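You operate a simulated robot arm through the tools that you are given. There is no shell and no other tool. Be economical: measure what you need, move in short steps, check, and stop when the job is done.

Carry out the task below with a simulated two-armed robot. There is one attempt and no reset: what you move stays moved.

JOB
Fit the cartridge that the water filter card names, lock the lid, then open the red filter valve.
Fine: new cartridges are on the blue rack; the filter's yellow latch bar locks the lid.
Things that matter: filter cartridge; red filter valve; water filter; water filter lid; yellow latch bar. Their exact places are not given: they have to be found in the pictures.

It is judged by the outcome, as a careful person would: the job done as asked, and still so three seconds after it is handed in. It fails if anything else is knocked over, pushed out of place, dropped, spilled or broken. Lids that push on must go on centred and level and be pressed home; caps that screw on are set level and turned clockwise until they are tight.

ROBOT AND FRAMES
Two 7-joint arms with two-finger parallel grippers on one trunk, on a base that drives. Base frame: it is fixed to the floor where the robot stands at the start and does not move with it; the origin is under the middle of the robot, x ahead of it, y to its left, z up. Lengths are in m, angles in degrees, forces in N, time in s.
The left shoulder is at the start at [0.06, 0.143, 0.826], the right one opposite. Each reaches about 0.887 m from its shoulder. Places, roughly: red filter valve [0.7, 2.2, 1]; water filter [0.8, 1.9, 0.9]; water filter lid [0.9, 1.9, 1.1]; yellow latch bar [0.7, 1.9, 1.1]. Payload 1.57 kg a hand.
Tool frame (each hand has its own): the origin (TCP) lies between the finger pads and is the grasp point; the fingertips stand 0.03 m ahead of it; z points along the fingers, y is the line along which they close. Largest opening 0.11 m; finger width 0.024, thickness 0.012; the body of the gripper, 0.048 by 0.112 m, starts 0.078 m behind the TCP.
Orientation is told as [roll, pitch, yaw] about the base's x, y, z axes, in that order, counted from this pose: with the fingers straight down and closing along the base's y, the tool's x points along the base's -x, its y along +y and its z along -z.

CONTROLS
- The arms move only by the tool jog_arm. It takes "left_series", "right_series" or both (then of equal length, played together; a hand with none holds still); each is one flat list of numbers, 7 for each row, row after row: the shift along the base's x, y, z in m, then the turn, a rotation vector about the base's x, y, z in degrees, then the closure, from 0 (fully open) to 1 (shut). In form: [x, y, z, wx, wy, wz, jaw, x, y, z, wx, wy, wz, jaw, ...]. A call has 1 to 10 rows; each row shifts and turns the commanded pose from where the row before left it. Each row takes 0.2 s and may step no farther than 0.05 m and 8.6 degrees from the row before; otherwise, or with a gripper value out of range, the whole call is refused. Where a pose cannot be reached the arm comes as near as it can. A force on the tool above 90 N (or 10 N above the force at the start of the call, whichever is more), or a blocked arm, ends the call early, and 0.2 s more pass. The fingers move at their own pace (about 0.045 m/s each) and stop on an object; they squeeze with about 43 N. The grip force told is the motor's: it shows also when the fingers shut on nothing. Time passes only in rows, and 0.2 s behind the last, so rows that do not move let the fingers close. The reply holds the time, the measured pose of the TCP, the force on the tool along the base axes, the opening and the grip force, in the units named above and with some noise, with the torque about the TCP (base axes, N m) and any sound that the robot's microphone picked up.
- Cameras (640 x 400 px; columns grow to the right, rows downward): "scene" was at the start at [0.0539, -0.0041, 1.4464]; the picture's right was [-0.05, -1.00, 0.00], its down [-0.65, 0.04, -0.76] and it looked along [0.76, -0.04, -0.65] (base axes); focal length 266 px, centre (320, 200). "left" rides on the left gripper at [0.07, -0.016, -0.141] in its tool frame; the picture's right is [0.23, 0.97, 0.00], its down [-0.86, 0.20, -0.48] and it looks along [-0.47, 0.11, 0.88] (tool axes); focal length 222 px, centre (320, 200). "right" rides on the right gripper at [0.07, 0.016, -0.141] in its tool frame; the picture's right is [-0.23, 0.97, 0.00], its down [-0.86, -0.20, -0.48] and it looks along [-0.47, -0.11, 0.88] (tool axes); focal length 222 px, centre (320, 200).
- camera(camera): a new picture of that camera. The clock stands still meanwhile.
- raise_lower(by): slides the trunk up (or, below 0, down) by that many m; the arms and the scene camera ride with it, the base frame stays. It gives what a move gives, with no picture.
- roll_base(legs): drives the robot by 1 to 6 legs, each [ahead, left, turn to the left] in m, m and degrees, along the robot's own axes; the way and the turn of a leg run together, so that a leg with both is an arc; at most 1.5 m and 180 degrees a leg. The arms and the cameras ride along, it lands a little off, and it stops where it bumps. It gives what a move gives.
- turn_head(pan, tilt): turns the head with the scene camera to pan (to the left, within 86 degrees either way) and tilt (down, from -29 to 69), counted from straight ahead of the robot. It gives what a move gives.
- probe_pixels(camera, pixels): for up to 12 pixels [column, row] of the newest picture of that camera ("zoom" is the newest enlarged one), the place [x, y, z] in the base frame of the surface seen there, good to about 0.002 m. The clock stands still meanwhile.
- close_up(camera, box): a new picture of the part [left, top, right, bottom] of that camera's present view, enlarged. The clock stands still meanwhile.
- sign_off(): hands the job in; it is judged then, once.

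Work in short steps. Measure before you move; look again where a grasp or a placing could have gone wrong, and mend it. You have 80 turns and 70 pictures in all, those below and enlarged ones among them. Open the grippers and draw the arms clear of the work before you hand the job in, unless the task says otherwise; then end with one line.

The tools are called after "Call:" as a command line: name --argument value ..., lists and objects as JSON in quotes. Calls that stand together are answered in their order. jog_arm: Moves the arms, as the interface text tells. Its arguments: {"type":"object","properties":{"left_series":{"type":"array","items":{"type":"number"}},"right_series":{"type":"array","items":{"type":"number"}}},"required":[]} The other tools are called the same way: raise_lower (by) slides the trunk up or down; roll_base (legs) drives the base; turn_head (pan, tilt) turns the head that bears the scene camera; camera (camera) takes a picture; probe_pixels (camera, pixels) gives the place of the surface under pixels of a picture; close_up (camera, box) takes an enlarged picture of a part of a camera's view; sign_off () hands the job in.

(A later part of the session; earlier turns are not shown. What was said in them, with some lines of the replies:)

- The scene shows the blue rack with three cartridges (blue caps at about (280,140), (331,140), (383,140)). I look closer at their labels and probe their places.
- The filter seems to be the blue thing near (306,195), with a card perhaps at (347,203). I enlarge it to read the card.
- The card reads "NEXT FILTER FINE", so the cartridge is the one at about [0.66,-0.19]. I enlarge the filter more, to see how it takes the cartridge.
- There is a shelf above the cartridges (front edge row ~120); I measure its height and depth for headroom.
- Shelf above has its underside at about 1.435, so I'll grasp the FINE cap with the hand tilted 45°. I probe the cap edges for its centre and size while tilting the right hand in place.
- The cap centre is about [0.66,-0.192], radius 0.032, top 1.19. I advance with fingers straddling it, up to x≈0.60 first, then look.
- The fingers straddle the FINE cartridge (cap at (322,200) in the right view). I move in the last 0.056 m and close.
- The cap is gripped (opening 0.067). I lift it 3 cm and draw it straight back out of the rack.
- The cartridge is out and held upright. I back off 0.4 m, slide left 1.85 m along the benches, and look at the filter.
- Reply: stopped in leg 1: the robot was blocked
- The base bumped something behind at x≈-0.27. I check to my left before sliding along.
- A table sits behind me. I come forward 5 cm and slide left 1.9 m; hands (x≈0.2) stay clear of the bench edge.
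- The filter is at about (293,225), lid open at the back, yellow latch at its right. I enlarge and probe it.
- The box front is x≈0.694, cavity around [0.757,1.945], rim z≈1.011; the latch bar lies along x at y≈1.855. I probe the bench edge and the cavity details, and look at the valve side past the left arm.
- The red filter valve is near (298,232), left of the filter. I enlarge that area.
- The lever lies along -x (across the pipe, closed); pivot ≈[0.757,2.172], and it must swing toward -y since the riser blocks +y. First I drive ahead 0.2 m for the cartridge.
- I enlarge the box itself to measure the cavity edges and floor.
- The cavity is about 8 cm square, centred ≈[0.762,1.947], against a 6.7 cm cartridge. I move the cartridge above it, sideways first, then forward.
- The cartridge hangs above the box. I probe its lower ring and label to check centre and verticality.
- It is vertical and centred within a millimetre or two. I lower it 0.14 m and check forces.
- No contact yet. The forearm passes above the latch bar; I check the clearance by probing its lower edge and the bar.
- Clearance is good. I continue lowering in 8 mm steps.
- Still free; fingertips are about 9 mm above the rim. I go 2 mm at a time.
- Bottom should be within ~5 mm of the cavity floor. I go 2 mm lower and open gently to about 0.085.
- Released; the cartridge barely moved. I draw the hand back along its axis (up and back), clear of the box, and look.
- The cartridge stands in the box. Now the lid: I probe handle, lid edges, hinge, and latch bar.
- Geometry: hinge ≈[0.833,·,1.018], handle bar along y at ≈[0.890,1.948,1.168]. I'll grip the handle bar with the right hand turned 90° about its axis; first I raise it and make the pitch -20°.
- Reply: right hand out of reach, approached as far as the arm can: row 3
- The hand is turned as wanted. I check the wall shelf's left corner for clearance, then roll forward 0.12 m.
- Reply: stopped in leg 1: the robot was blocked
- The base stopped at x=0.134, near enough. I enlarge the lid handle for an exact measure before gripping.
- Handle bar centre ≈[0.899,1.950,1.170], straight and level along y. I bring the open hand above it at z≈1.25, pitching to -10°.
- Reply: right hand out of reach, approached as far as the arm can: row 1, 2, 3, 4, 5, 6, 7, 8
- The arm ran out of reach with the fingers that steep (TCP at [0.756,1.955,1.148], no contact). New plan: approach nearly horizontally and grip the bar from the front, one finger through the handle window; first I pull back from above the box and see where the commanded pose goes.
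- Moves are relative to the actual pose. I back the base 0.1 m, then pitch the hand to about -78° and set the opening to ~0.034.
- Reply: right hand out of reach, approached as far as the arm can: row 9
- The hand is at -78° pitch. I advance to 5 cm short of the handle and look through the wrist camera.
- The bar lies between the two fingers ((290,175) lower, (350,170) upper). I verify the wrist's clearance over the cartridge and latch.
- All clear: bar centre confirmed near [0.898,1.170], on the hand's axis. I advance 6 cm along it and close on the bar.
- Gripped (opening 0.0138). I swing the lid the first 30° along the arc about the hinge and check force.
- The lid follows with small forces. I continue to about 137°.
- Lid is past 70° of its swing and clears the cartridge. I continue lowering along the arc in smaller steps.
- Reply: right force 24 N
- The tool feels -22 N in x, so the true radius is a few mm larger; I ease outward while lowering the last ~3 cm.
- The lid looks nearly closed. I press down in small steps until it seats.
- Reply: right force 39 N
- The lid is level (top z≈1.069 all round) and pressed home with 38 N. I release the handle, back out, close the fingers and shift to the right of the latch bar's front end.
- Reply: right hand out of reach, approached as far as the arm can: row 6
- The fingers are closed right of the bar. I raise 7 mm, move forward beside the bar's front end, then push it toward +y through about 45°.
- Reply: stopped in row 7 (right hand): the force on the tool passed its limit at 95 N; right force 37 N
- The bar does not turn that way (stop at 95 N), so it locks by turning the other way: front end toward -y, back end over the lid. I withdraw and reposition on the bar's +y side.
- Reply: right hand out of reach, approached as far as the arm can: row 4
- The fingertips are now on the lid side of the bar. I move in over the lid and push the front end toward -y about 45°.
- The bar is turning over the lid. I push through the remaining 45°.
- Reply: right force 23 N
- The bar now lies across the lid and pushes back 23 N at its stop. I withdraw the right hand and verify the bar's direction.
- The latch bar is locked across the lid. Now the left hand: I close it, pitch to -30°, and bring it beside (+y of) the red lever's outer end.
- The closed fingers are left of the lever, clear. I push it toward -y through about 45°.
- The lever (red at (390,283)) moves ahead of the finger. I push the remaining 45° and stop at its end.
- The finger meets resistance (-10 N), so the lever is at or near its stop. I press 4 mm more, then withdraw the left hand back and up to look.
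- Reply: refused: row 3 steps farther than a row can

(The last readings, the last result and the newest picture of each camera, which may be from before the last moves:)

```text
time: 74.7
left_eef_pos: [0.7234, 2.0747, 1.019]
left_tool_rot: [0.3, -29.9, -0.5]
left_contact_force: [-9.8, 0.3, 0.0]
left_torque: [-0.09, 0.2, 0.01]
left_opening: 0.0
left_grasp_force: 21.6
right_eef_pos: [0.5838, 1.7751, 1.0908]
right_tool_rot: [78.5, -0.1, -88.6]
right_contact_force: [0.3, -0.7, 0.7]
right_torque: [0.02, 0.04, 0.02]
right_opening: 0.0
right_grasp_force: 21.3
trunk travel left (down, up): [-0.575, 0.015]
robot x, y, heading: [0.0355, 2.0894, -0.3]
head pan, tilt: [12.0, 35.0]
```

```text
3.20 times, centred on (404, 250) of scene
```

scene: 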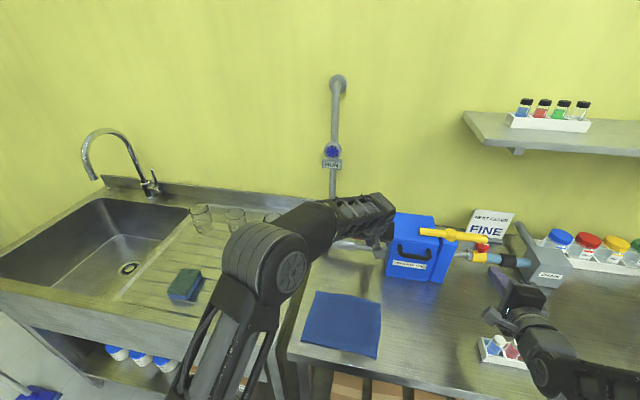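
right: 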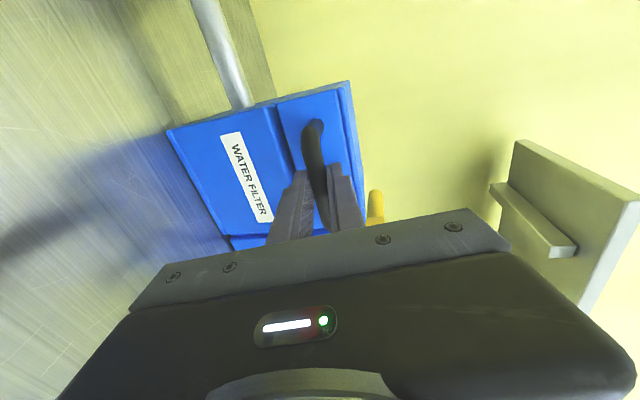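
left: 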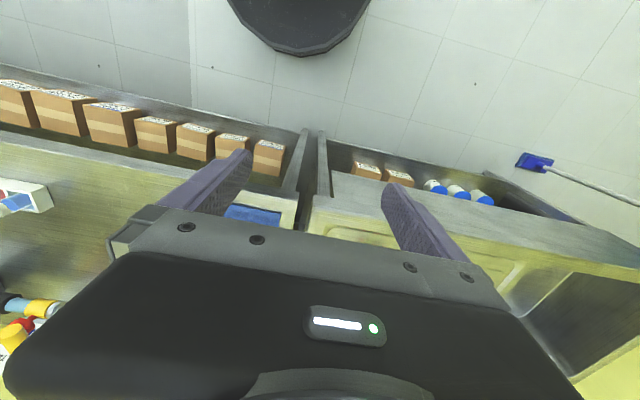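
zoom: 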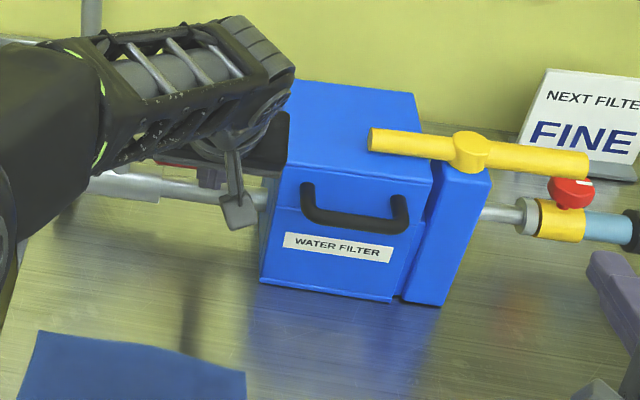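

The step was refused for length; I repeat the press and withdrawal with shorter rows.

Call:
jog_arm --left_series '[0.004, 0, 0, 0, 0, 0, 1, -0.03, 0.005, 0.01, 0, 0, 0, 1, -0.03, 0.01, 0.025, 0, 0, 0, 1, -0.03, 0.02, 0.025, 0, 0, 0, 0.5, -0.03, 0.03, 0.02, 0, 0, 0, 0, -0.03, 0.03, 0.01, 0, 0, 0, 0, -0.03, 0.03, 0, 0, 0, 0, 0, -0.02, 0.03, 0, 0, 0, 0, 0]'

Call:
close_up --camera "scene" --box '[304, 200, 504, 300]'

```text
time: 76.5
left_eef_pos: [0.5275, 2.2366, 1.1073]
left_tool_rot: [0.2, -30.1, -0.6]
left_contact_force: [-0.7, 0.0, -0.7]
left_torque: [-0.02, 0.01, 0.0]
left_opening: 0.102
left_grasp_force: 0.0
right_eef_pos: [0.5844, 1.7756, 1.0913]
right_tool_rot: [78.4, 0.0, -88.7]
right_contact_force: [-0.3, 0.1, -0.5]
right_torque: [0.01, 0.01, 0.01]
right_opening: 0.0
right_grasp_force: 21.1
trunk travel left (down, up): [-0.575, 0.015]
robot x, y, heading: [0.0361, 2.0882, -0.2]
head pan, tilt: [12.0, 35.0]
```

```text
3.20 times, centred on (404, 250) of scene
```

zoom: 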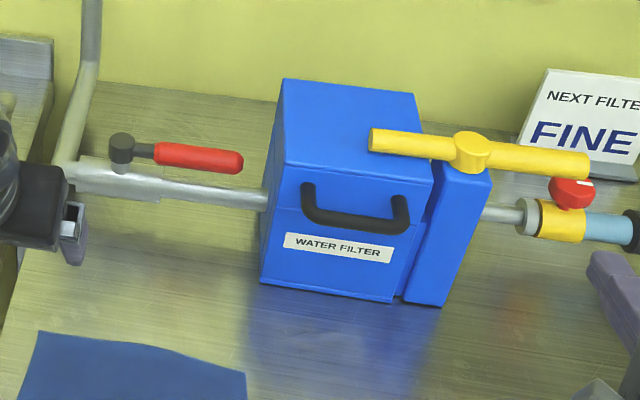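

The lever now lies along the pipe (open). I probe lever and latch bar for alignment.

Call:
probe_pixels --camera "zoom" --pixels '[[165, 148], [200, 152], [235, 158], [385, 140], [430, 145], [530, 153], [575, 160], [300, 120], [400, 110], [300, 160], [410, 180]]'

```text
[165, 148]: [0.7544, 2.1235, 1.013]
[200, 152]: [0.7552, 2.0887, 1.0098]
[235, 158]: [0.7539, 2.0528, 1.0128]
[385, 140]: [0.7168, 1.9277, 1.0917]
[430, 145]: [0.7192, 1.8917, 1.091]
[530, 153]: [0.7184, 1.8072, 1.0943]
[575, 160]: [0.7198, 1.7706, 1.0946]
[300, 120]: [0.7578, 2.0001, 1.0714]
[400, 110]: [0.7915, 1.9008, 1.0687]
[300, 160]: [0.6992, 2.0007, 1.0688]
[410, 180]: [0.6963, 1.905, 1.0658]
```

The lever is exactly along y, the latch bar exactly across the lid, and the lid is level. I open the right gripper and back the base away so both arms are clear.

Call:
jog_arm --right_series '[0, -0.02, 0.03, 0, 0, 0, 0.5, 0, 0, 0.03, 0, 0, 0, 0, 0, 0, 0, 0, 0, 0, 0, 0, 0, 0, 0, 0, 0, 0, 0, 0, 0, 0, 0, 0, 0]' --left_series '[0, 0, 0.03, 0, 0, 0, 0, 0, 0, 0.03, 0, 0, 0, 0, 0, 0, 0, 0, 0, 0, 0, 0, 0, 0, 0, 0, 0, 0, 0, 0, 0, 0, 0, 0, 0]'

Call:
roll_base --legs '[[-0.2, 0, 0]]'

Call:
camera --camera "scene"

```text
time: 77.7
left_eef_pos: [0.5307, 2.233, 1.1693]
left_tool_rot: [0.2, -30.1, -0.5]
left_contact_force: [-0.2, 0.3, -0.1]
left_torque: [0.0, 0.01, 0.0]
left_opening: 0.11
left_grasp_force: 0.0
right_eef_pos: [0.587, 1.7567, 1.1514]
right_tool_rot: [78.2, 0.1, -88.7]
right_contact_force: [1.1, 0.4, -0.2]
right_torque: [0.01, -0.01, -0.03]
right_opening: 0.1018
right_grasp_force: 0.0
trunk travel left (down, up): [-0.575, 0.015]
robot x, y, heading: [0.039, 2.0917, -0.4]
head pan, tilt: [12.0, 35.0]
```

```text
time: 79.3
left_eef_pos: [0.3283, 2.2349, 1.17]
left_tool_rot: [0.3, -30.1, -0.5]
left_contact_force: [0.4, -0.5, -0.4]
left_torque: [0.0, 0.01, 0.01]
left_opening: 0.1098
left_grasp_force: 0.0
right_eef_pos: [0.3866, 1.7596, 1.152]
right_tool_rot: [78.4, 0.1, -88.5]
right_contact_force: [-0.3, -0.2, 0.3]
right_torque: [0.01, 0.01, -0.01]
right_opening: 0.1101
right_grasp_force: 0.0
trunk travel left (down, up): [-0.575, 0.015]
robot x, y, heading: [-0.1675, 2.0894, -0.0]
head pan, tilt: [12.0, 35.0]
```

```text
5 pictures are left
```

scene: 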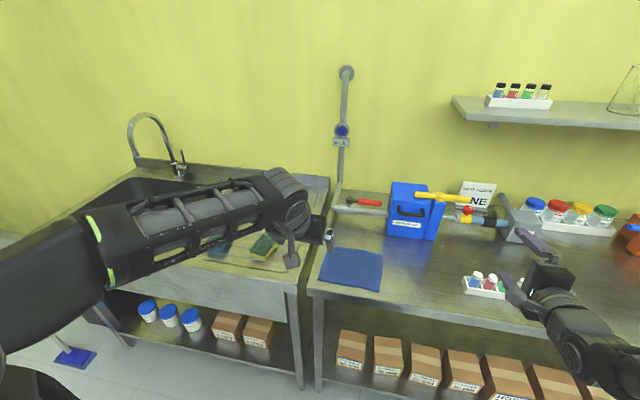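

Lid closed, latch across it, lever along the pipe, nothing disturbed, arms clear; I hand it in.

Call:
sign_off

```text
The job is handed in.
```

The FINE cartridge named on the card is in the water filter, the lid is closed and locked under the yellow latch bar, and the red filter valve is open; the job is handed in.
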